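You operate a simulated robot arm through the tools that you are given. There is no shell and no other tool.

You run a simulated two-armed robot. Do the job below in one go: nothing can be reset, and whatever is moved stays where it is left.

TASK
Set eyelets in both holes of the wide orange strap.
Fine: one stroke a hole; spacing lever to HOLE 2, slide on to its stop, for the second; slide home before the air goes on; air off at the end.

Only the result counts: the job must be done as asked and must still hold three seconds after the hand-in. Knocking over, shifting, dropping, spilling or breaking anything else fails it.

THE ROBOT
Two 7-joint arms with two-finger parallel grippers on one trunk that stands fixed in place. Base frame: the origin is at the foot of the trunk, x ahead of it, y to its left, z up. Readings come in mm, degrees, newtons and seconds.
The left shoulder is at [50, 209, 1321], the right one opposite. With the tool pointing down near the work surface each hand reaches from about 100 to 880 mm from the base axis, measured 20 degrees to its own side. Payload 4.4 kg a hand.
Tool frame (each hand has its own): the origin (TCP) lies between the finger pads and is the grasp point; the fingertips stand 23 mm ahead of it; z points along the fingers, y is the line along which they close. The gripper opens to 94 mm. The fingers are 38 mm wide and 10 mm thick; the gripper's body (54 by 96 mm) begins 39 mm behind the TCP.
Orientation is that of the tool frame in the base frame, as [roll, pitch, yaw] about the fixed x, y, z axes, in that order (R = Rz(yaw) Ry(pitch) Rx(roll)). With the fingers straight down and closing along the base's y, the tool's x points along the base's -x, its y along +y and its z along -z.

THE INTERFACE
- The arms move only by the tool move_arm. It takes "left_steps", "right_steps" or both (then of equal length, played together; a hand with none holds still); each is a list of rows, each a list of 3 entries, a list of its own where there are three numbers: the shift along the base's x, y, z in units of 300 mm (1.0 is 300 mm), then the turn, a rotation vector about the base's x, y, z in units of 45 degrees (1.0 is 45 degrees), then the finger opening in mm, from 0 to 94. In form: [[[dx, dy, dz], [ax, ay, az], claw], ...]. A call has 1 to 20 rows; each row is the pose to reach, as a shift and turn from the pose commanded when the call began. A call with a number of a shift or a turn outside -1 to 1 is refused whole. A row lasts 0.2 s, in which the tool goes at most 50 mm and 8.6 degrees; a call with a longer step from one row to the next is refused whole, and so is a gripper value outside its range. A pose out of reach is approached as far as the arm can. The call stops where the force on the tool passes 50 N (or 10 N more than at its start, if that is more) or the arm is blocked; 0.2 s more then pass. The fingers move at their own pace (about 108 mm/s each) and stop on an object; they squeeze with about 32 N. The grip force told is the motor's: it shows also when the fingers shut on nothing. Time passes only in rows, and 0.2 s behind the last, so rows that repeat a pose let the fingers close. It gives the time, the measured TCP pose, the force on the tool (base axes), the opening and the grip force at its end, in the units of the frame above (readings bear some noise), with the torque about the TCP (base axes, N m) and any sound that the robot's microphone picked up, and new pictures: "views" is both (left out), scene, wrist or none (wrist: the cameras of the hands that moved).
- Cameras (640 x 400 px; columns grow to the right, rows downward): "scene" is now at [157.3, 37.5, 1502.2]; the picture's right is [0.41, -0.91, 0.00], its down [-0.45, -0.20, -0.87] and it looks along [0.80, 0.35, -0.49] (base axes); focal length 346 px, centre (320, 200). "left" rides on the left gripper at [86, -16, -74] in its tool frame; the picture's right is [0.18, 0.98, 0.00], its down [-0.58, 0.11, -0.81] and it looks along [-0.79, 0.15, 0.59] (tool axes); focal length 243 px, centre (320, 200). "right" rides on the right gripper at [86, 16, -74] in its tool frame; the picture's right is [-0.18, 0.98, 0.00], its down [-0.58, -0.11, -0.81] and it looks along [-0.79, -0.15, 0.59] (tool axes); focal length 243 px, centre (320, 200). There is no depth. A picture from a camera that has moved, and an enlarged one, comes with that camera's place and axes in the base frame and with its lens. The place of the scene camera against the robot may be out by one fixed shift of up to 12 mm in any direction.
- lift_body(by): slides the trunk up (or, below 0, down) by that many mm; the arms and the scene camera ride with it, the base frame stays. It gives what a move gives, with no picture.
- turn_head(pan, tilt): turns the head with the scene camera to pan (to the left, within 80 degrees either way) and tilt (down, from -29 to 69), counted from straight ahead of the robot. It gives what a move gives, and a new picture of the scene camera.
- close_up(camera, box): a new picture of the part [left, top, right, bottom] of that camera's present view, enlarged. It takes no simulated time.
- finish_job(): hands the job in; it is judged then, once.

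Nothing tells you positions but the pictures and the camera data. Unless the task says otherwise, let go and move clear before handing in.

The tools are called after ">>>" by a JSON object that holds its "name" and its "arguments". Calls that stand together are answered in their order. move_arm: Moves the arms, as the interface text tells. Its arguments: {"type":"object","properties":{"left_steps":{"type":"array","items":{"type":"array"}},"right_steps":{"type":"array","items":{"type":"array"}},"views":{"type":"string","enum":["both","scene","wrist","none"]}},"required":[]} The other tools are called the same way: lift_body (by) slides the trunk up or down; turn_head (pan, tilt) turns the head that bears the scene camera; close_up (camera, box) takes an enlarged picture of a part of a camera's view; finish_job () hands the job in.

At the start:

```text
clock: 0.0
left_tcp_pos: [471.8, 513.5, 1300.3]
left_ee_rot: [180.0, -0.1, -180.0]
left_contact_force: [0.8, -0.6, -0.9]
left_wrist_torque: [-0.04, -0.02, 0.0]
left_finger_gap: 94.0
left_grip_force: 0.2
right_tcp_pos: [429.2, 58.2, 1258.1]
right_ee_rot: [-180.0, 0.0, -180.0]
right_contact_force: [0.6, -0.3, -0.8]
right_wrist_torque: [0.01, 0.02, 0.0]
right_finger_gap: 94.1
right_grip_force: 0.0
trunk travel left (down, up): [-400.0, 163.0]
head pan, tilt: [24.0, 29.2]
```

scene: 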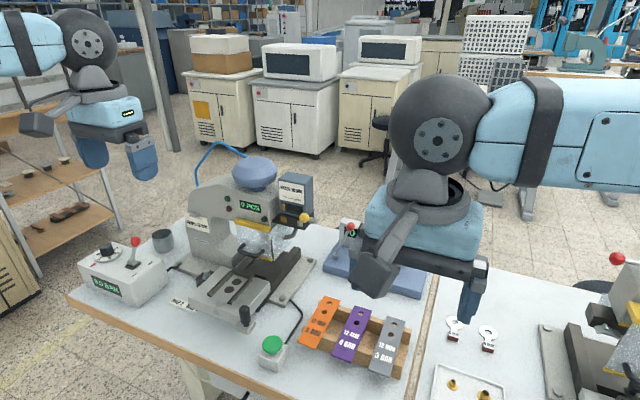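
right: 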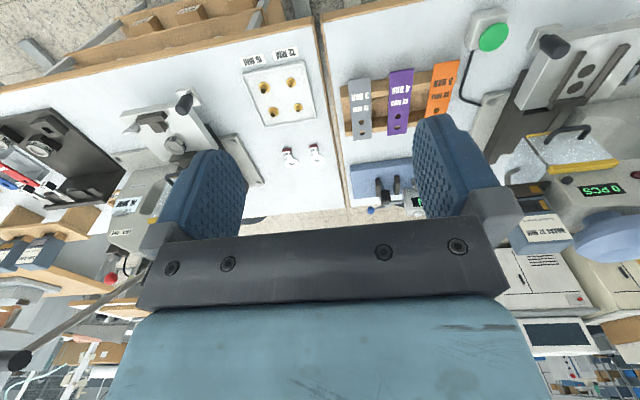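
left: 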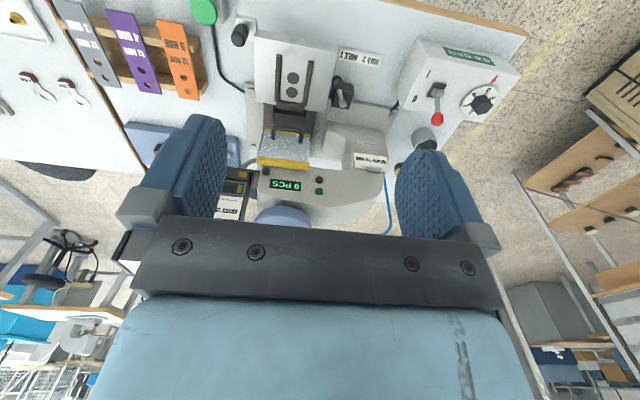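

I see an eyelet press on the left bench with an air box, a slide, a lever and a green button, plus a rack of three straps (orange, purple, grey). I'll enlarge parts of the views before moving anything.

>>> {"name": "close_up", "arguments": {"camera": "scene", "box": [60, 140, 340, 315]}}

>>> {"name": "close_up", "arguments": {"camera": "scene", "box": [240, 200, 520, 400]}}

>>> {"name": "close_up", "arguments": {"camera": "left", "box": [180, 0, 540, 225]}}

>>> {"name": "close_up", "arguments": {"camera": "scene", "box": [510, 220, 640, 400]}}

>>> {"name": "close_up", "arguments": {"camera": "right", "box": [320, 0, 640, 200]}}

>>> {"name": "close_up", "arguments": {"camera": "right", "box": [0, 0, 330, 220]}}

```text
2.29 times, centred on (200, 228) of scene
camera zoom: at [157.3, 37.5, 1502.2], right [0.41, -0.91, 0.0], down [-0.45, -0.2, -0.87], along [0.8, 0.35, -0.49], focal length 790 px, centre (594, 137)
```

zoom: 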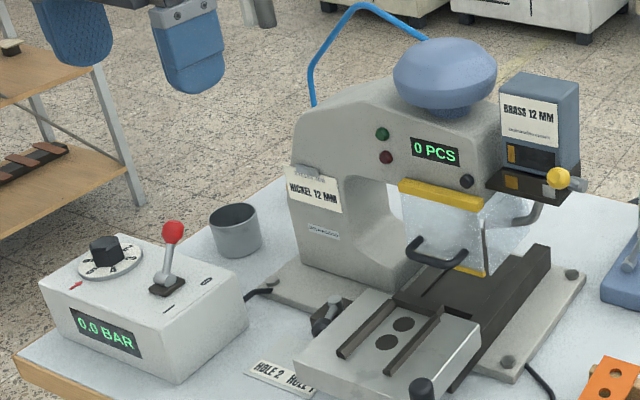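

```text
2.00 times, centred on (380, 300) of scene
camera zoom: at [157.3, 37.5, 1502.2], right [0.41, -0.91, 0.0], down [-0.45, -0.2, -0.87], along [0.8, 0.35, -0.49], focal length 691 px, centre (200, 0)
```

zoom: 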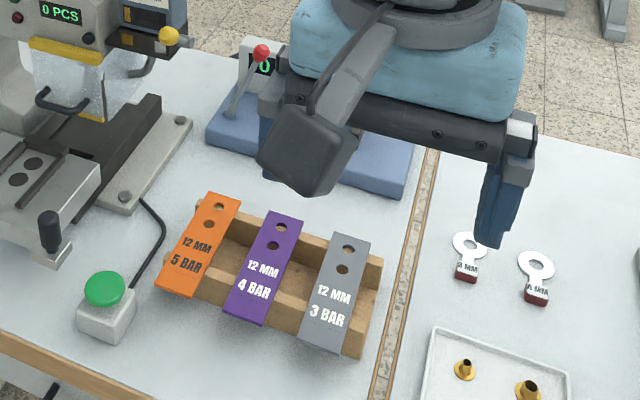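

```text
1.78 times, centred on (360, 112) of left
camera zoom: at [385.1, 496.3, 1374.7], right [-0.18, 0.98, 0.0], down [0.58, 0.11, 0.81], along [0.79, 0.15, -0.59], focal length 431 px, centre (249, 356)
```

zoom: 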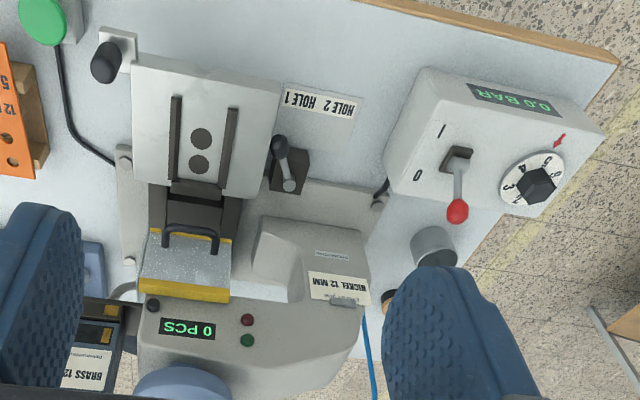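

```text
2.22 times, centred on (575, 310) of scene
camera zoom: at [157.3, 37.5, 1502.2], right [0.41, -0.91, 0.0], down [-0.45, -0.2, -0.87], along [0.8, 0.35, -0.49], focal length 768 px, centre (-247, -44)
```

zoom: 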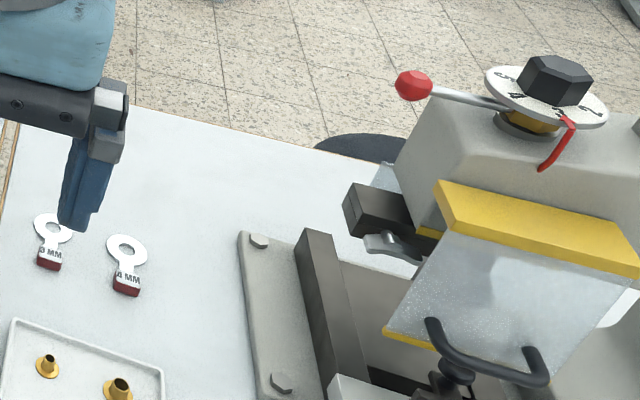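

```text
2.00 times, centred on (480, 100) of right
camera zoom: at [343.2, 74.9, 1332.5], right [0.18, 0.98, 0.0], down [0.58, -0.11, 0.81], along [0.79, -0.15, -0.59], focal length 485 px, centre (0, 400)
```

zoom: 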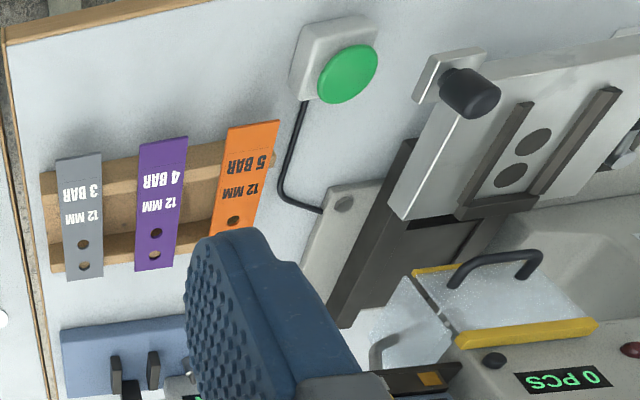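

```text
1.82 times, centred on (165, 110) of right
camera zoom: at [343.2, 74.9, 1332.5], right [0.18, 0.98, 0.0], down [0.58, -0.11, 0.81], along [0.79, -0.15, -0.59], focal length 441 px, centre (602, 364)
```

zoom: 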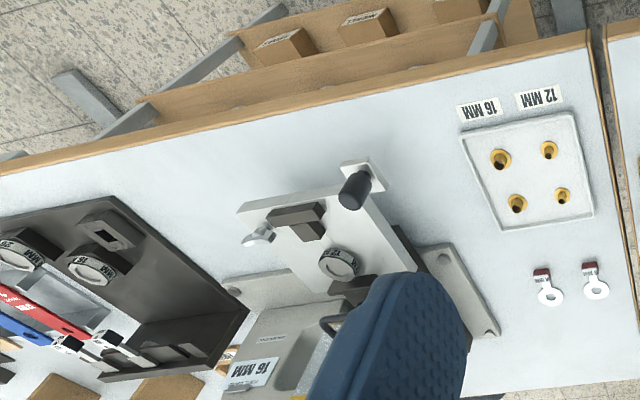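

The orange strap reads "12 MM, 5 BAR". I'll look around the rest of the workplace before planning.

>>> {"name": "turn_head", "arguments": {"pan": -20, "tilt": 45}}

>>> {"name": "turn_head", "arguments": {"pan": -60, "tilt": 40}}

>>> {"name": "turn_head", "arguments": {"pan": 70, "tilt": 40}}

>>> {"name": "turn_head", "arguments": {"pan": 30, "tilt": 50}}

```text
clock: 1.1
left_tcp_pos: [471.1, 513.3, 1299.4]
left_ee_rot: [179.9, -0.1, -180.0]
left_contact_force: [0.9, -0.6, -0.1]
left_wrist_torque: [0.01, -0.01, -0.01]
left_finger_gap: 94.3
left_grip_force: 0.0
right_tcp_pos: [427.9, 58.5, 1257.3]
right_ee_rot: [-179.9, 0.1, 180.0]
right_contact_force: [-0.2, 0.1, 0.2]
right_wrist_torque: [-0.01, 0.02, 0.05]
right_finger_gap: 94.2
right_grip_force: 0.1
trunk travel left (down, up): [-400.0, 163.0]
head pan, tilt: [-20.0, 45.0]
camera scene: at [150.9, -27.1, 1478.3], right [-0.34, -0.94, 0.0], down [-0.66, 0.24, -0.71], along [0.66, -0.24, -0.71], focal length 346 px, centre (320, 200)
```

scene: 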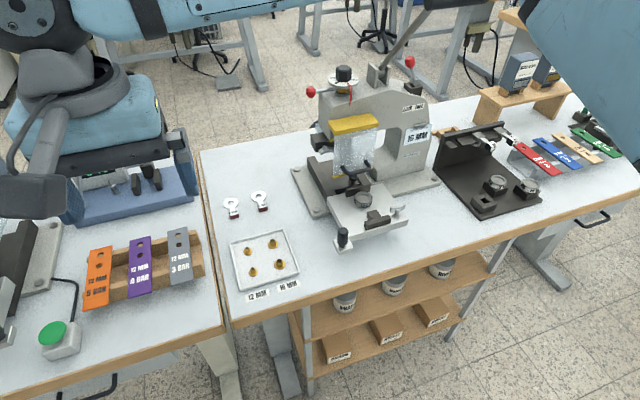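

```text
clock: 2.2
left_tcp_pos: [471.6, 512.7, 1301.7]
left_ee_rot: [180.0, 0.0, -180.0]
left_contact_force: [0.4, 0.0, -0.2]
left_wrist_torque: [0.02, 0.02, 0.02]
left_finger_gap: 93.9
left_grip_force: 0.0
right_tcp_pos: [428.7, 58.6, 1258.4]
right_ee_rot: [-180.0, 0.0, -180.0]
right_contact_force: [-0.4, -0.3, 0.6]
right_wrist_torque: [-0.01, 0.02, 0.03]
right_finger_gap: 93.6
right_grip_force: 0.1
trunk travel left (down, up): [-400.0, 163.0]
head pan, tilt: [-60.0, 40.0]
camera scene: at [117.0, -73.0, 1485.6], right [-0.87, -0.5, 0.0], down [-0.32, 0.56, -0.77], along [0.38, -0.66, -0.64], focal length 346 px, centre (320, 200)
```

scene: 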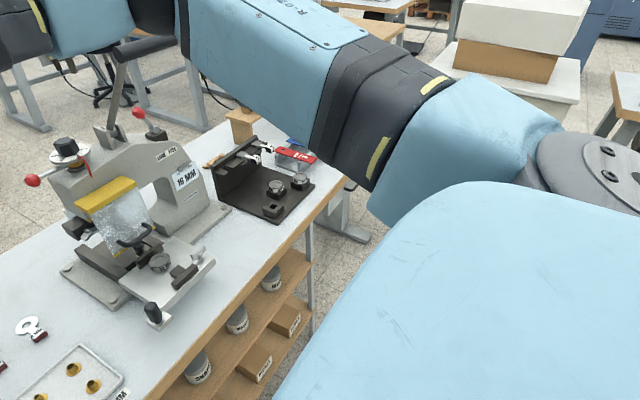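

```text
clock: 4.3
left_tcp_pos: [470.5, 512.3, 1299.2]
left_ee_rot: [-179.9, 0.1, 180.0]
left_contact_force: [0.1, 0.4, -1.3]
left_wrist_torque: [-0.01, 0.01, 0.0]
left_finger_gap: 94.0
left_grip_force: 0.0
right_tcp_pos: [427.5, 59.4, 1257.4]
right_ee_rot: [180.0, 0.0, 179.9]
right_contact_force: [-0.2, 0.7, -0.3]
right_wrist_torque: [-0.03, 0.01, 0.03]
right_finger_gap: 94.2
right_grip_force: 0.0
trunk travel left (down, up): [-400.0, 163.0]
head pan, tilt: [70.0, 40.0]
camera scene: at [103.5, 80.5, 1485.6], right [0.94, -0.34, 0.0], down [-0.22, -0.6, -0.77], along [0.26, 0.72, -0.64], focal length 346 px, centre (320, 200)
```

scene: 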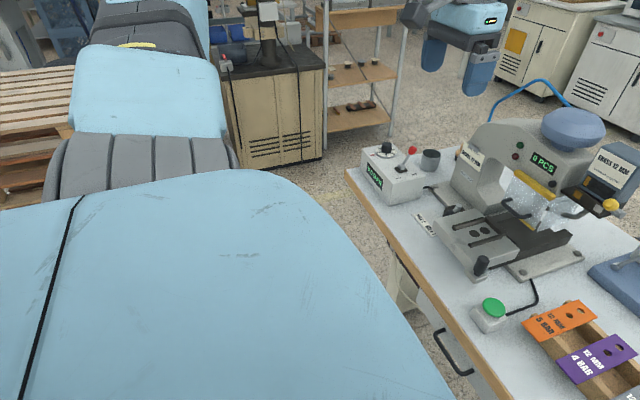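

```text
clock: 5.4
left_tcp_pos: [471.7, 513.2, 1299.7]
left_ee_rot: [180.0, 0.0, -179.9]
left_contact_force: [-0.5, 0.0, 0.3]
left_wrist_torque: [0.01, -0.01, 0.0]
left_finger_gap: 94.2
left_grip_force: 0.0
right_tcp_pos: [427.6, 59.1, 1257.8]
right_ee_rot: [180.0, 0.0, 180.0]
right_contact_force: [-0.5, 0.1, 0.3]
right_wrist_torque: [0.0, 0.0, 0.02]
right_finger_gap: 94.0
right_grip_force: 0.1
trunk travel left (down, up): [-400.0, 163.0]
head pan, tilt: [30.0, 50.0]
camera scene: at [141.1, 39.2, 1471.4], right [0.5, -0.87, 0.0], down [-0.66, -0.38, -0.64], along [0.56, 0.32, -0.77], focal length 346 px, centre (320, 200)
```

scene: 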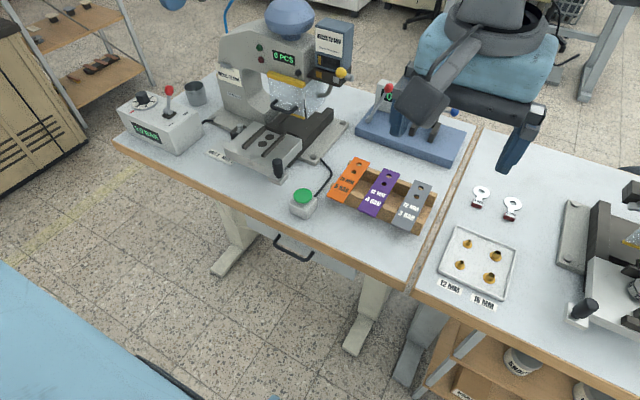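

The scene is clearer now; I'll zoom in on the press's labels, dial, lever, strap and rack to learn the details.

>>> {"name": "close_up", "arguments": {"camera": "scene", "box": [115, 75, 215, 160]}}

>>> {"name": "close_up", "arguments": {"camera": "scene", "box": [205, 0, 365, 100]}}

>>> {"name": "close_up", "arguments": {"camera": "scene", "box": [195, 90, 335, 220]}}

>>> {"name": "close_up", "arguments": {"camera": "scene", "box": [320, 75, 480, 235]}}

>>> {"name": "close_up", "arguments": {"camera": "left", "box": [230, 30, 390, 130]}}

>>> {"name": "close_up", "arguments": {"camera": "left", "box": [200, 120, 400, 245]}}

>>> {"name": "close_up", "arguments": {"camera": "left", "box": [390, 30, 530, 130]}}

```text
4.71 times, centred on (165, 118) of scene
camera zoom: at [141.1, 39.2, 1471.4], right [0.5, -0.87, 0.0], down [-0.66, -0.38, -0.64], along [0.56, 0.32, -0.77], focal length 1626 px, centre (1049, 588)
```

zoom: 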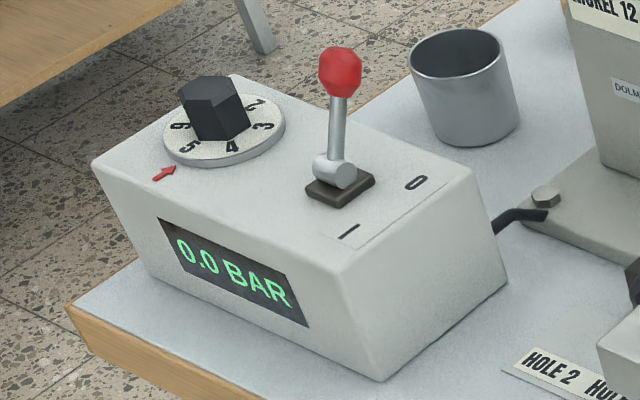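

```text
4.00 times, centred on (285, 50) of scene
camera zoom: at [141.1, 39.2, 1471.4], right [0.5, -0.87, 0.0], down [-0.66, -0.38, -0.64], along [0.56, 0.32, -0.77], focal length 1382 px, centre (460, 800)
```

zoom: 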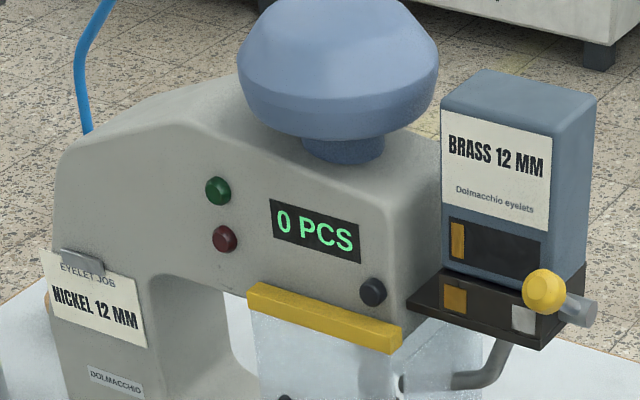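

```text
3.08 times, centred on (265, 155) of scene
camera zoom: at [141.1, 39.2, 1471.4], right [0.5, -0.87, 0.0], down [-0.66, -0.38, -0.64], along [0.56, 0.32, -0.77], focal length 1063 px, centre (489, 338)
```

zoom: 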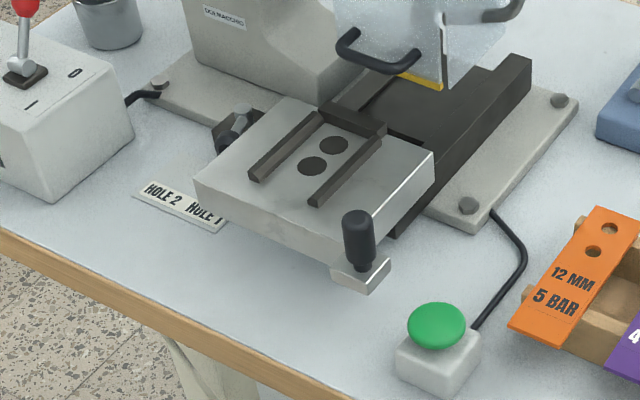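

```text
2.50 times, centred on (400, 155) of scene
camera zoom: at [141.1, 39.2, 1471.4], right [0.5, -0.87, 0.0], down [-0.66, -0.38, -0.64], along [0.56, 0.32, -0.77], focal length 864 px, centre (120, 312)
```

zoom: 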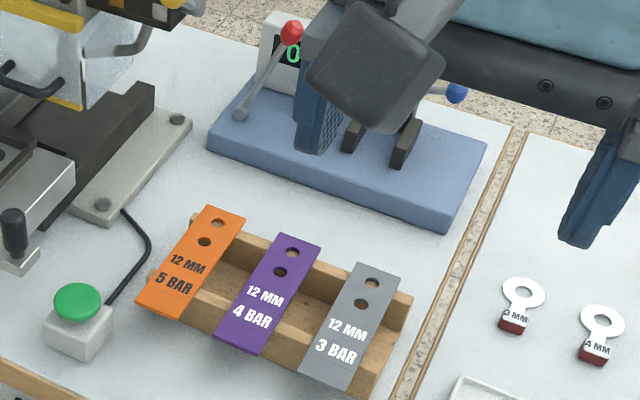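

```text
4.00 times, centred on (310, 80) of left
camera zoom: at [385.1, 496.3, 1374.7], right [-0.18, 0.98, 0.0], down [0.58, 0.11, 0.81], along [0.79, 0.15, -0.59], focal length 970 px, centre (360, 680)
```

zoom: 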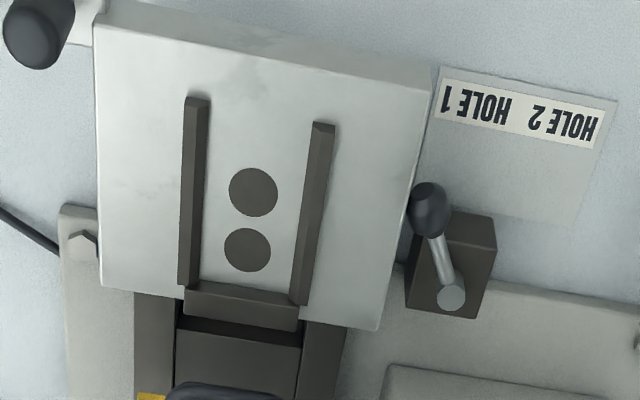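

```text
3.20 times, centred on (300, 182) of left
camera zoom: at [385.1, 496.3, 1374.7], right [-0.18, 0.98, 0.0], down [0.58, 0.11, 0.81], along [0.79, 0.15, -0.59], focal length 776 px, centre (384, 256)
```

zoom: 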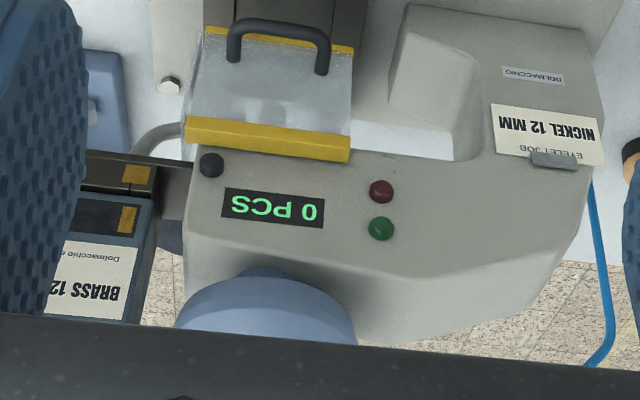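

```text
4.00 times, centred on (460, 80) of left
camera zoom: at [385.1, 496.3, 1374.7], right [-0.18, 0.98, 0.0], down [0.58, 0.11, 0.81], along [0.79, 0.15, -0.59], focal length 970 px, centre (-240, 680)
```

zoom: 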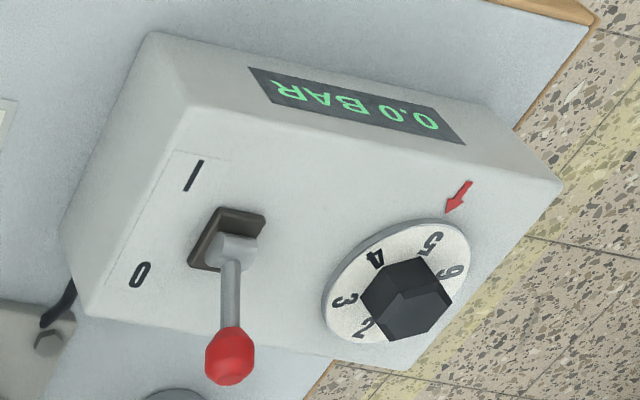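

The job card on the press reads NICKEL 12 MM, while the mounted magazine reads BRASS 12 MM. I'll look at the far right bench, where more magazines and straps seem to stand.

>>> {"name": "turn_head", "arguments": {"pan": -32, "tilt": 38}}

>>> {"name": "close_up", "arguments": {"camera": "scene", "box": [320, 0, 640, 200]}}

>>> {"name": "close_up", "arguments": {"camera": "scene", "box": [120, 50, 440, 250]}}

>>> {"name": "close_up", "arguments": {"camera": "right", "box": [0, 90, 160, 400]}}

```text
clock: 6.7
left_tcp_pos: [471.3, 512.7, 1298.9]
left_ee_rot: [180.0, 0.0, 180.0]
left_contact_force: [-0.2, -0.1, -0.1]
left_wrist_torque: [-0.01, -0.01, 0.02]
left_finger_gap: 94.1
left_grip_force: 0.0
right_tcp_pos: [428.4, 58.8, 1257.6]
right_ee_rot: [180.0, 0.1, 179.9]
right_contact_force: [-0.1, 0.2, 0.0]
right_wrist_torque: [-0.03, 0.01, -0.01]
right_finger_gap: 94.2
right_grip_force: 0.0
trunk travel left (down, up): [-400.0, 163.0]
head pan, tilt: [-32.0, 38.0]
camera scene: at [147.6, -45.1, 1488.6], right [-0.53, -0.85, 0.0], down [-0.52, 0.33, -0.79], along [0.67, -0.42, -0.62], focal length 346 px, centre (320, 200)
```

scene: 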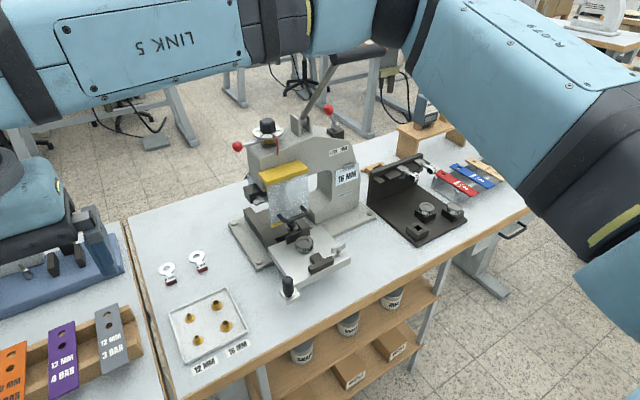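

```text
2.00 times, centred on (480, 100) of scene
camera zoom: at [147.6, -45.1, 1488.6], right [-0.53, -0.85, 0.0], down [-0.52, 0.33, -0.79], along [0.67, -0.42, -0.62], focal length 691 px, centre (0, 400)
```

zoom: 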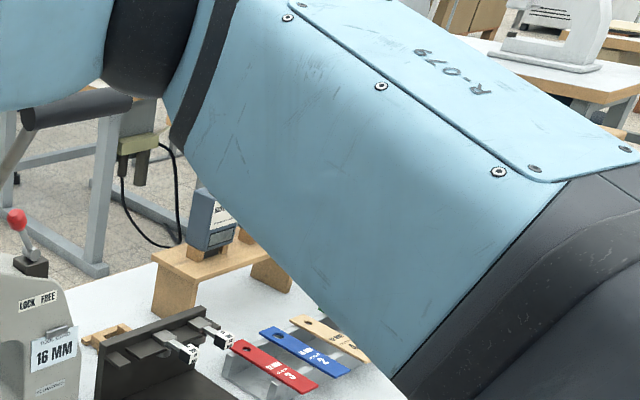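

```text
2.00 times, centred on (280, 150) of scene
camera zoom: at [147.6, -45.1, 1488.6], right [-0.53, -0.85, 0.0], down [-0.52, 0.33, -0.79], along [0.67, -0.42, -0.62], focal length 691 px, centre (400, 300)
```

zoom: 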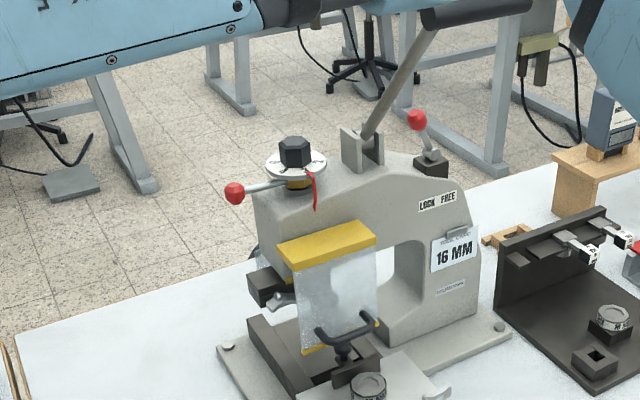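

```text
1.29 times, centred on (80, 245) of right
camera zoom: at [343.3, 74.9, 1332.5], right [0.18, 0.98, 0.0], down [0.58, -0.11, 0.81], along [0.79, -0.15, -0.59], focal length 313 px, centre (630, 142)
```

zoom: 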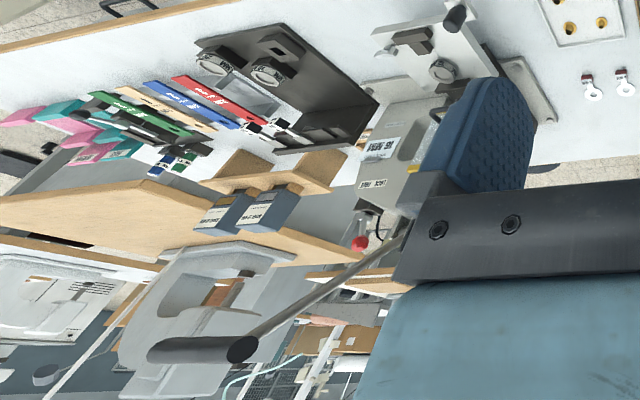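

Two blue magazines stand on a wooden stand at the far end of the right bench. I'll read their labels.

>>> {"name": "close_up", "arguments": {"camera": "right", "box": [80, 215, 160, 265]}}

>>> {"name": "turn_head", "arguments": {"pan": -20, "tilt": 35}}

>>> {"name": "close_up", "arguments": {"camera": "scene", "box": [440, 0, 640, 140]}}

```text
8.00 times, centred on (120, 240) of right
camera zoom: at [343.3, 74.9, 1332.5], right [0.18, 0.98, 0.0], down [0.58, -0.11, 0.81], along [0.79, -0.15, -0.59], focal length 1941 px, centre (1920, -120)
```

zoom: 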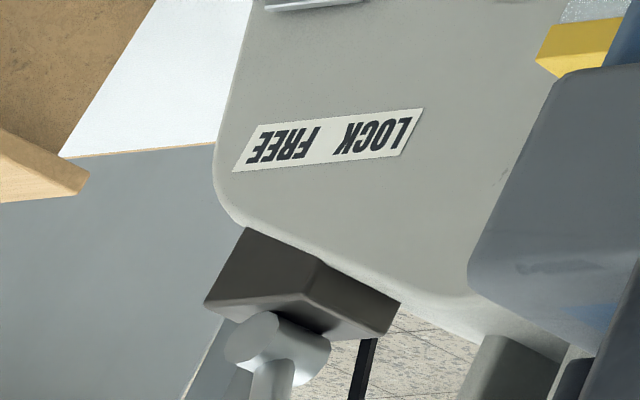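

```text
clock: 7.4
left_tcp_pos: [471.3, 512.7, 1299.8]
left_ee_rot: [-179.9, 0.1, -180.0]
left_contact_force: [-0.9, -0.8, 0.3]
left_wrist_torque: [-0.01, -0.01, -0.03]
left_finger_gap: 94.1
left_grip_force: 0.0
right_tcp_pos: [427.4, 58.8, 1257.6]
right_ee_rot: [-179.9, -0.1, 179.9]
right_contact_force: [1.4, -0.1, 0.3]
right_wrist_torque: [0.01, -0.02, -0.01]
right_finger_gap: 94.2
right_grip_force: 0.0
trunk travel left (down, up): [-400.0, 163.0]
head pan, tilt: [-20.0, 35.0]
camera scene: at [157.1, -29.6, 1493.1], right [-0.34, -0.94, 0.0], down [-0.54, 0.2, -0.82], along [0.77, -0.28, -0.57], focal length 346 px, centre (320, 200)
```

scene: 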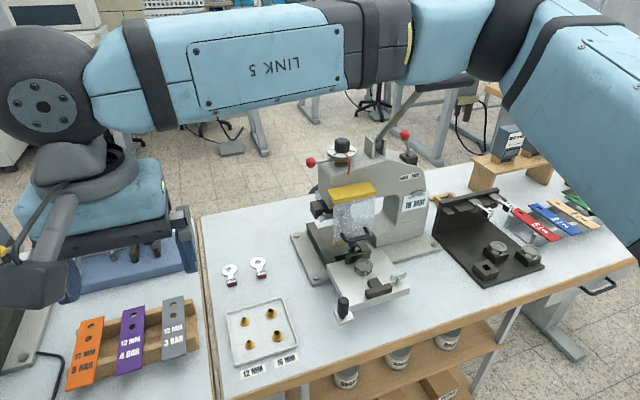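

```text
2.86 times, centred on (540, 70) of scene
camera zoom: at [157.1, -29.6, 1493.1], right [-0.34, -0.94, 0.0], down [-0.54, 0.2, -0.82], along [0.77, -0.28, -0.57], focal length 987 px, centre (-309, 571)
```

zoom: 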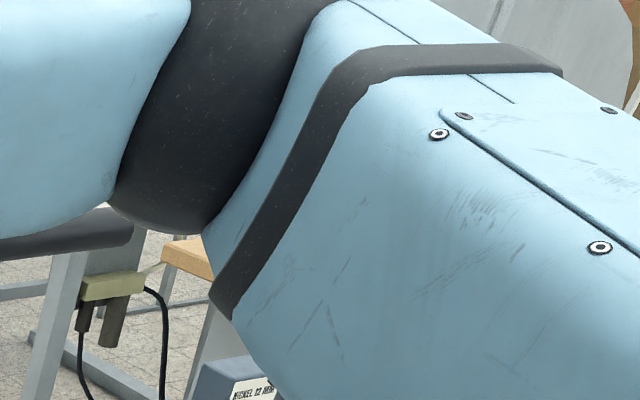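

>>> {"name": "close_up", "arguments": {"camera": "scene", "box": [430, 110, 590, 210]}}

>>> {"name": "close_up", "arguments": {"camera": "right", "box": [20, 180, 120, 260]}}

>>> {"name": "close_up", "arguments": {"camera": "scene", "box": [200, 240, 320, 390]}}

>>> {"name": "close_up", "arguments": {"camera": "right", "box": [320, 140, 480, 240]}}

```text
4.00 times, centred on (510, 160) of scene
camera zoom: at [157.1, -29.6, 1493.1], right [-0.34, -0.94, 0.0], down [-0.54, 0.2, -0.82], along [0.77, -0.28, -0.57], focal length 1382 px, centre (-440, 360)
```

zoom: 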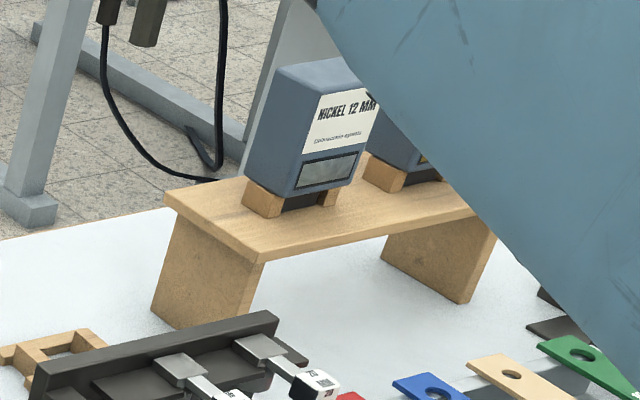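

```text
5.00 times, centred on (70, 220) of right
camera zoom: at [343.2, 74.9, 1332.5], right [0.18, 0.98, 0.0], down [0.58, -0.11, 0.81], along [0.79, -0.15, -0.59], focal length 1213 px, centre (1570, 100)
```

zoom: 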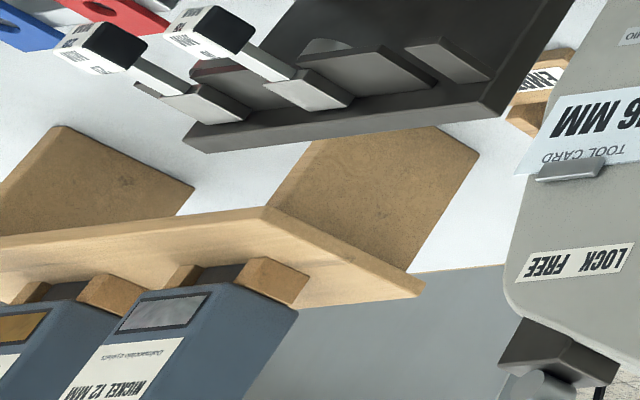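

```text
2.67 times, centred on (260, 315) of scene
camera zoom: at [157.1, -29.6, 1493.1], right [-0.34, -0.94, 0.0], down [-0.54, 0.2, -0.82], along [0.77, -0.28, -0.57], focal length 921 px, centre (480, -107)
```

zoom: 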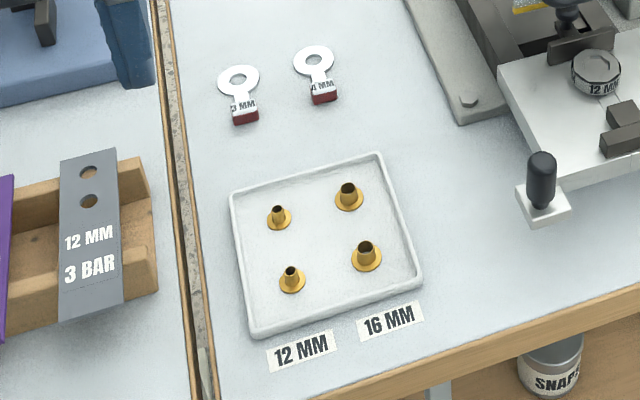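

```text
4.00 times, centred on (400, 190) of right
camera zoom: at [343.2, 74.9, 1332.5], right [0.18, 0.98, 0.0], down [0.58, -0.11, 0.81], along [0.79, -0.15, -0.59], focal length 970 px, centre (0, 240)
```

zoom: 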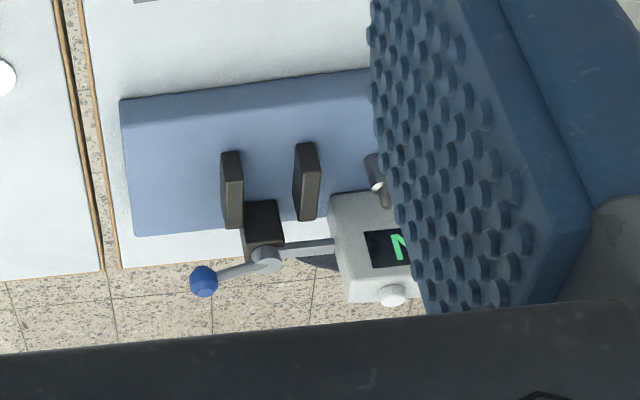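

The nearest stand magazine is NICKEL 12 MM. Next I'll take a stronger close-up of how the mounted magazine sits on the press.

>>> {"name": "turn_head", "arguments": {"pan": 24, "tilt": 32}}

>>> {"name": "close_up", "arguments": {"camera": "scene", "box": [260, 150, 330, 215]}}

>>> {"name": "close_up", "arguments": {"camera": "scene", "box": [220, 200, 320, 280]}}

```text
clock: 8.5
left_tcp_pos: [471.1, 513.5, 1300.0]
left_ee_rot: [180.0, 0.0, -180.0]
left_contact_force: [-0.3, -0.1, -0.8]
left_wrist_torque: [0.0, 0.02, 0.03]
left_finger_gap: 93.9
left_grip_force: 0.0
right_tcp_pos: [428.3, 59.2, 1259.1]
right_ee_rot: [-179.9, 0.1, -179.9]
right_contact_force: [-0.6, 0.1, -0.5]
right_wrist_torque: [0.03, -0.01, -0.02]
right_finger_gap: 94.2
right_grip_force: 0.1
trunk travel left (down, up): [-400.0, 163.0]
head pan, tilt: [24.0, 32.0]
camera scene: at [156.3, 36.9, 1497.8], right [0.41, -0.91, 0.0], down [-0.48, -0.22, -0.85], along [0.77, 0.34, -0.53], focal length 346 px, centre (320, 200)
```

scene: 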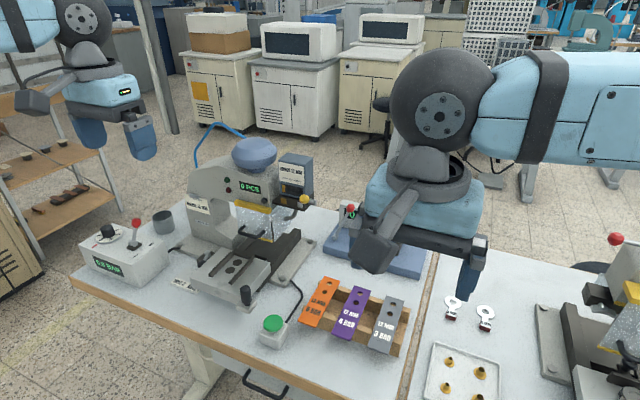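

```text
6.15 times, centred on (295, 182) of scene
camera zoom: at [156.3, 36.9, 1497.8], right [0.41, -0.91, 0.0], down [-0.48, -0.22, -0.85], along [0.77, 0.34, -0.53], focal length 2126 px, centre (474, 308)
```

zoom: 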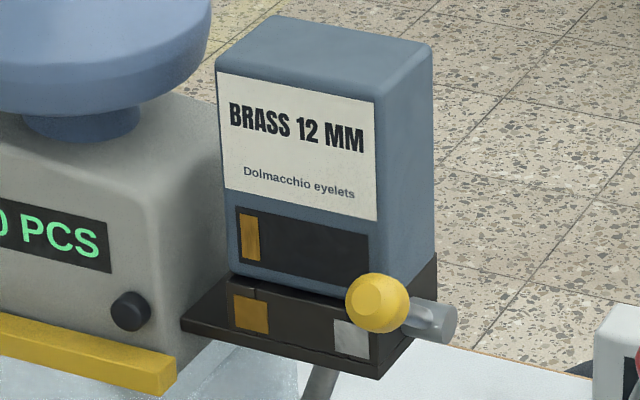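

```text
5.00 times, centred on (270, 240) of scene
camera zoom: at [156.3, 36.9, 1497.8], right [0.41, -0.91, 0.0], down [-0.48, -0.22, -0.85], along [0.77, 0.34, -0.53], focal length 1728 px, centre (570, 0)
```

zoom: 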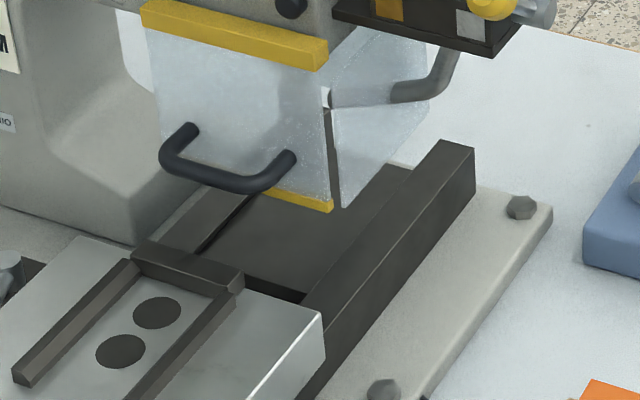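

The spare magazines appear to stand around [870, -870], nearly out of reach, and the press's feed bracket carries gold and silver marks with a yellow-knobbed lever. I'll bring the left hand's camera nearer to look at that bracket, keeping well above everything.

>>> {"name": "move_arm", "arguments": {"left_steps": [[[0.086, -0.073, -0.065], [0, 0, 0], 94], [[0.172, -0.146, -0.13], [0, 0, 0], 94], [[0.258, -0.22, -0.196], [0, 0, 0], 94], [[0.344, -0.293, -0.261], [0, 0, 0], 94], [[0.43, -0.366, -0.326], [0, 0, 0], 94], [[0.517, -0.44, -0.39], [0, 0, 0], 94], [[0.603, -0.513, -0.457], [0, 0, 0], 94]], "views": "both"}}

>>> {"name": "close_up", "arguments": {"camera": "left", "box": [200, 40, 440, 190]}}

```text
clock: 10.1
left_tcp_pos: [653.8, 357.9, 1162.2]
left_ee_rot: [-180.0, -0.1, 179.9]
left_contact_force: [0.4, -0.7, -0.1]
left_wrist_torque: [0.04, 0.02, 0.05]
left_finger_gap: 94.0
left_grip_force: 0.1
right_tcp_pos: [430.1, 58.5, 1257.7]
right_ee_rot: [179.9, -0.3, -179.9]
right_contact_force: [0.0, -0.3, 0.7]
right_wrist_torque: [0.0, 0.03, -0.02]
right_finger_gap: 94.0
right_grip_force: 0.0
trunk travel left (down, up): [-400.0, 163.0]
head pan, tilt: [24.0, 32.0]
camera scene: at [158.2, 36.4, 1497.6], right [0.41, -0.91, 0.0], down [-0.49, -0.22, -0.85], along [0.77, 0.35, -0.53], focal length 346 px, centre (320, 200)
camera left: at [567.8, 342.0, 1236.9], right [-0.18, 0.98, 0.0], down [0.58, 0.11, 0.81], along [0.79, 0.15, -0.59], focal length 243 px, centre (320, 200)
```

scene: 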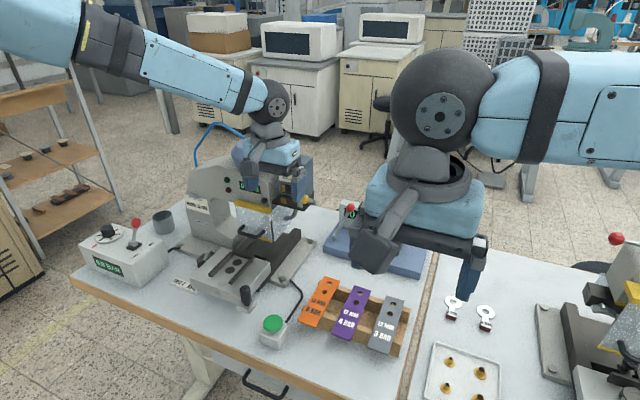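
left: 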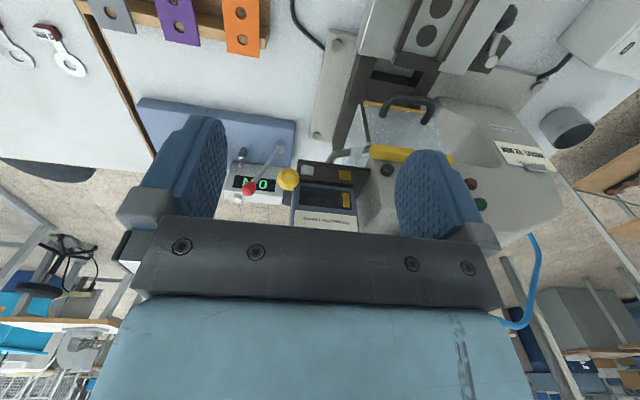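

```text
2.67 times, centred on (320, 115) of left
camera zoom: at [567.8, 342.0, 1236.9], right [-0.18, 0.98, 0.0], down [0.58, 0.11, 0.81], along [0.79, 0.15, -0.59], focal length 647 px, centre (320, 427)
```

zoom: 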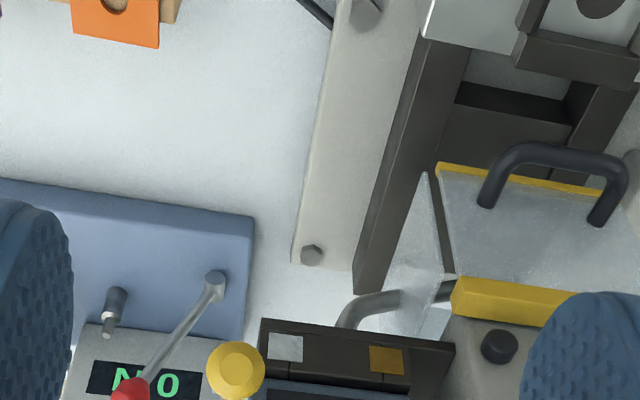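

>>> {"name": "close_up", "arguments": {"camera": "left", "box": [270, 140, 370, 230]}}

>>> {"name": "close_up", "arguments": {"camera": "scene", "box": [200, 130, 330, 220]}}

```text
4.44 times, centred on (320, 185) of left
camera zoom: at [567.8, 342.0, 1236.9], right [-0.18, 0.98, 0.0], down [0.58, 0.11, 0.81], along [0.79, 0.15, -0.59], focal length 1078 px, centre (320, 267)
```

zoom: 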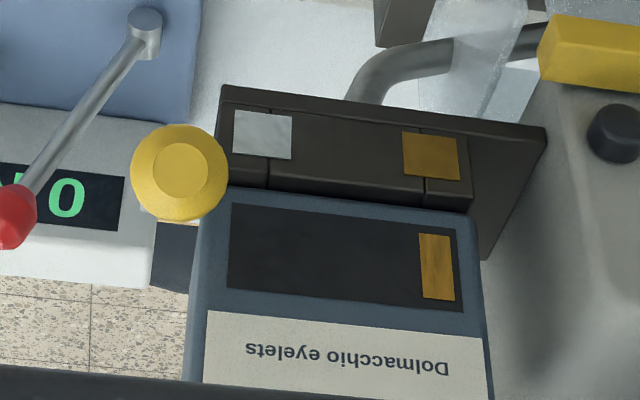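

```text
4.44 times, centred on (265, 175) of scene
camera zoom: at [158.2, 36.4, 1497.6], right [0.41, -0.91, 0.0], down [-0.49, -0.22, -0.85], along [0.77, 0.35, -0.53], focal length 1536 px, centre (564, 311)
```

zoom: 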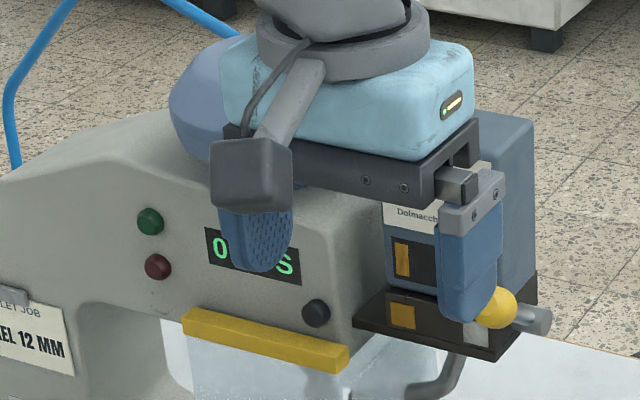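

The bracket is split into a silver-marked outer part and a gold-marked inner part under the magazine. I'll bring the right hand's camera in from the side to see the yellow lever's nature, moving the left hand back.

>>> {"name": "move_arm", "arguments": {"left_steps": [[[-0.0625, 0.06, 0.05], [0, 0, 0], 94], [[-0.125, 0.12, 0.1], [0, 0, 0], 94], [[-0.1875, 0.18, 0.15], [0, 0, 0], 94], [[-0.25, 0.24, 0.2], [0, 0, 0], 94], [[-0.3125, 0.3, 0.25], [0, 0, 0], 94], [[-0.375, 0.36, 0.3], [0, 0, 0], 94], [[-0.4375, 0.42, 0.35], [0, 0, 0], 94], [[-0.5, 0.48, 0.4], [0, 0, 0], 94]], "right_steps": [[[0.1, 0.1, -0.04], [0, 0, 0.125], 94], [[0.2, 0.2, -0.08], [0, 0, 0.25], 94], [[0.3, 0.3, -0.12], [0, 0, 0.375], 94], [[0.41, 0.406, -0.16], [0, 0, 0.5], 94], [[0.51, 0.51, -0.2], [0, 0, 0.625], 94], [[0.61, 0.61, -0.24], [0, 0, 0.75], 94], [[0.71, 0.71, -0.28], [0, 0, 0.875], 94], [[0.82, 0.813, -0.317], [0, 0, 1.0], 94]], "views": "both"}}

>>> {"name": "close_up", "arguments": {"camera": "right", "box": [230, 90, 410, 240]}}

```text
clock: 11.9
left_tcp_pos: [504.3, 497.4, 1284.8]
left_ee_rot: [179.6, -0.2, 180.0]
left_contact_force: [1.1, -1.8, 1.4]
left_wrist_torque: [0.07, 0.06, 0.02]
left_finger_gap: 93.9
left_grip_force: 0.1
right_tcp_pos: [664.4, 171.5, 1156.0]
right_ee_rot: [179.6, 0.1, -134.9]
right_contact_force: [1.2, -0.6, 0.3]
right_wrist_torque: [0.03, 0.07, 0.01]
right_finger_gap: 94.1
right_grip_force: 0.1
right hand out of reach, approached as far as the arm can: row 7, 8
trunk travel left (down, up): [-400.0, 163.0]
head pan, tilt: [24.0, 32.0]
camera scene: at [159.8, 30.0, 1497.6], right [0.41, -0.91, -0.01], down [-0.49, -0.21, -0.85], along [0.77, 0.35, -0.53], focal length 346 px, centre (320, 200)
camera right: at [594.0, 120.4, 1229.6], right [-0.57, 0.82, 0.01], down [0.49, 0.33, 0.81], along [0.66, 0.46, -0.59], focal length 243 px, centre (320, 200)
camera left: at [418.5, 480.9, 1359.3], right [-0.18, 0.98, 0.01], down [0.58, 0.1, 0.81], along [0.79, 0.15, -0.59], focal length 243 px, centre (320, 200)
```

scene: 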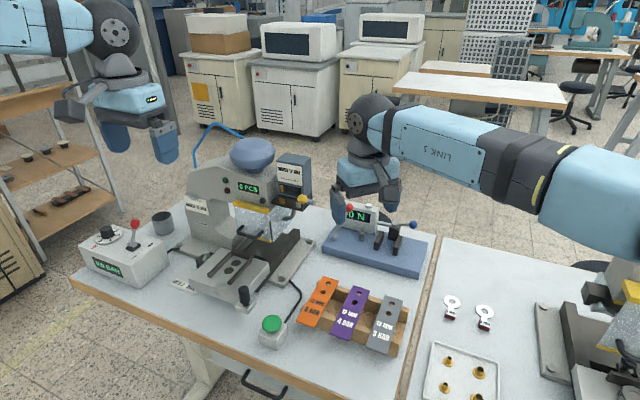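
right: 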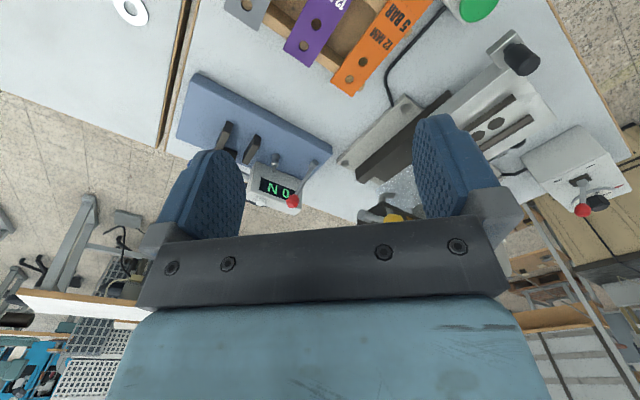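
left: 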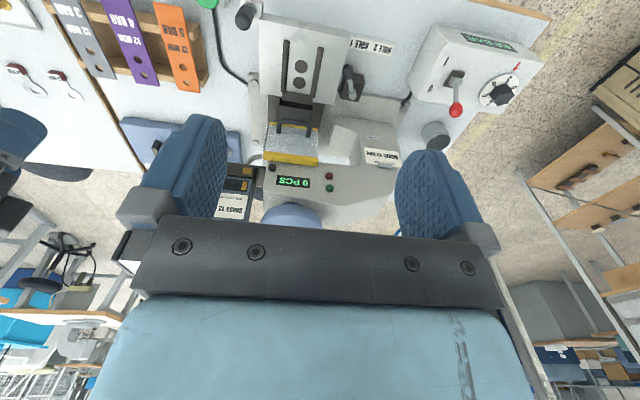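

```text
2.67 times, centred on (320, 165) of right
camera zoom: at [594.0, 120.4, 1229.6], right [-0.57, 0.82, 0.01], down [0.49, 0.33, 0.81], along [0.66, 0.46, -0.59], focal length 647 px, centre (320, 293)
```

zoom: 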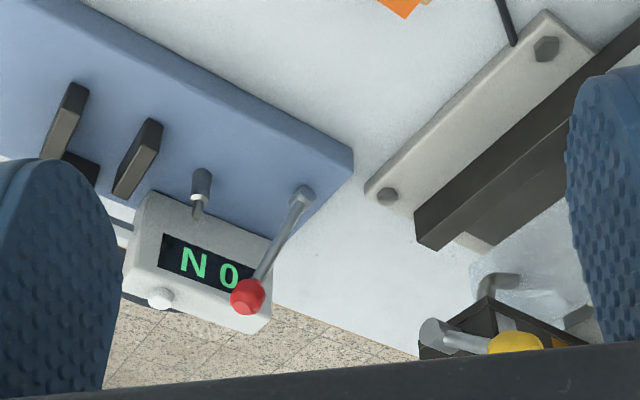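

The yellow lever sticks out toward me from a pivot barrel on the bracket's outer end. I'll return the right hand and take a level view from the front with the left camera.

>>> {"name": "move_arm", "arguments": {"right_steps": [[[-0.1, -0.1, 0.04], [0, 0, -0.125], 94], [[-0.2, -0.2, 0.08], [0, 0, -0.25], 94], [[-0.3, -0.3, 0.12], [0, 0, -0.375], 94], [[-0.41, -0.406, 0.16], [0, 0, -0.5], 94], [[-0.51, -0.51, 0.2], [0, 0, -0.625], 94], [[-0.61, -0.61, 0.24], [0, 0, -0.75], 94], [[-0.71, -0.71, 0.28], [0, 0, -0.875], 94], [[-0.82, -0.813, 0.317], [0, 0, -1.0], 94]], "left_steps": [[[0.026, -0.063, -0.097], [0, -0.1, 0], 94], [[0.052, -0.126, -0.194], [0, -0.2, 0], 94], [[0.078, -0.189, -0.29], [0, -0.31, 0], 94], [[0.104, -0.252, -0.388], [0, -0.41, 0], 94], [[0.13, -0.315, -0.485], [0, -0.51, 0], 94], [[0.155, -0.378, -0.583], [0, -0.61, 0], 94], [[0.181, -0.44, -0.68], [0, -0.72, 0], 94], [[0.207, -0.503, -0.777], [0, -0.82, 0], 94]], "views": "both"}}

>>> {"name": "close_up", "arguments": {"camera": "left", "box": [230, 100, 410, 220]}}

```text
clock: 13.7
left_tcp_pos: [565.0, 349.7, 1048.8]
left_ee_rot: [-180.0, 37.0, -179.9]
left_contact_force: [0.5, -0.4, 0.5]
left_wrist_torque: [-0.02, 0.01, 0.01]
left_finger_gap: 93.8
left_grip_force: 0.0
right_tcp_pos: [415.0, -69.8, 1250.4]
right_ee_rot: [-179.9, 0.0, 179.9]
right_contact_force: [1.1, 0.5, -0.5]
right_wrist_torque: [0.0, -0.01, -0.02]
right_finger_gap: 94.1
right_grip_force: 0.0
trunk travel left (down, up): [-400.0, 163.0]
head pan, tilt: [24.0, 32.0]
camera scene: at [156.3, 36.3, 1497.9], right [0.41, -0.91, 0.0], down [-0.48, -0.22, -0.85], along [0.77, 0.35, -0.53], focal length 346 px, centre (320, 200)
camera right: at [330.4, -53.9, 1325.0], right [0.19, 0.98, 0.0], down [0.58, -0.11, 0.81], along [0.79, -0.15, -0.59], focal length 243 px, centre (320, 200)
camera left: at [450.6, 333.2, 1057.4], right [-0.15, 0.98, -0.11], down [-0.02, 0.11, 0.99], along [0.99, 0.15, 0.0], focal length 243 px, centre (320, 200)
```

scene: 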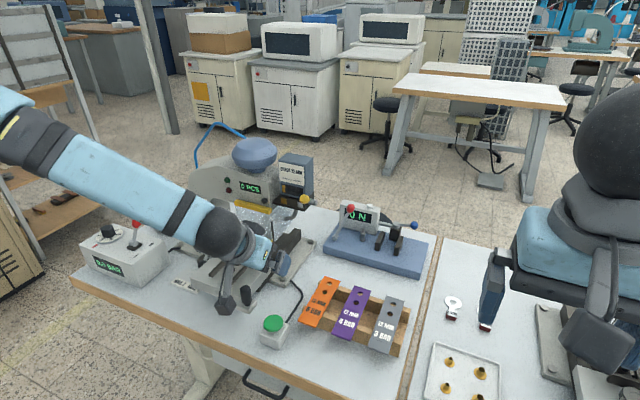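
right: 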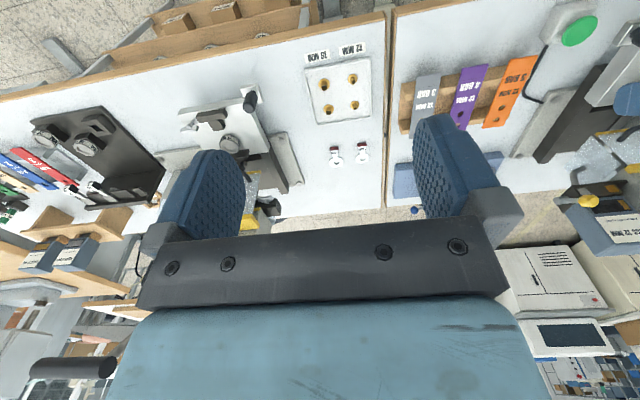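
left: 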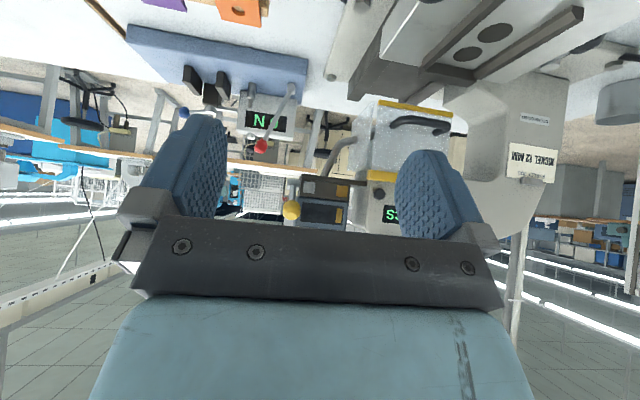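

```text
3.33 times, centred on (320, 160) of left
camera zoom: at [450.6, 333.2, 1057.4], right [-0.15, 0.98, -0.11], down [-0.02, 0.11, 0.99], along [0.99, 0.15, 0.0], focal length 809 px, centre (320, 333)
```

zoom: 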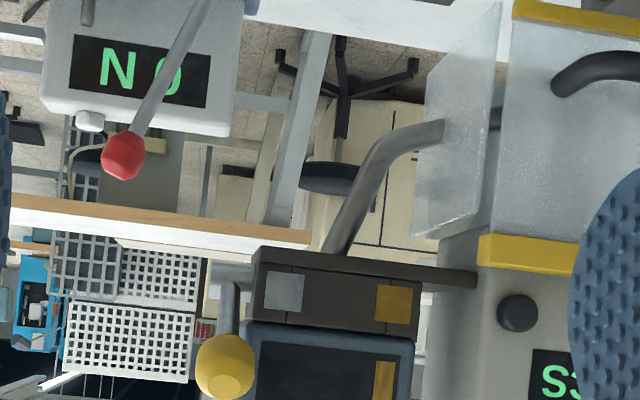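

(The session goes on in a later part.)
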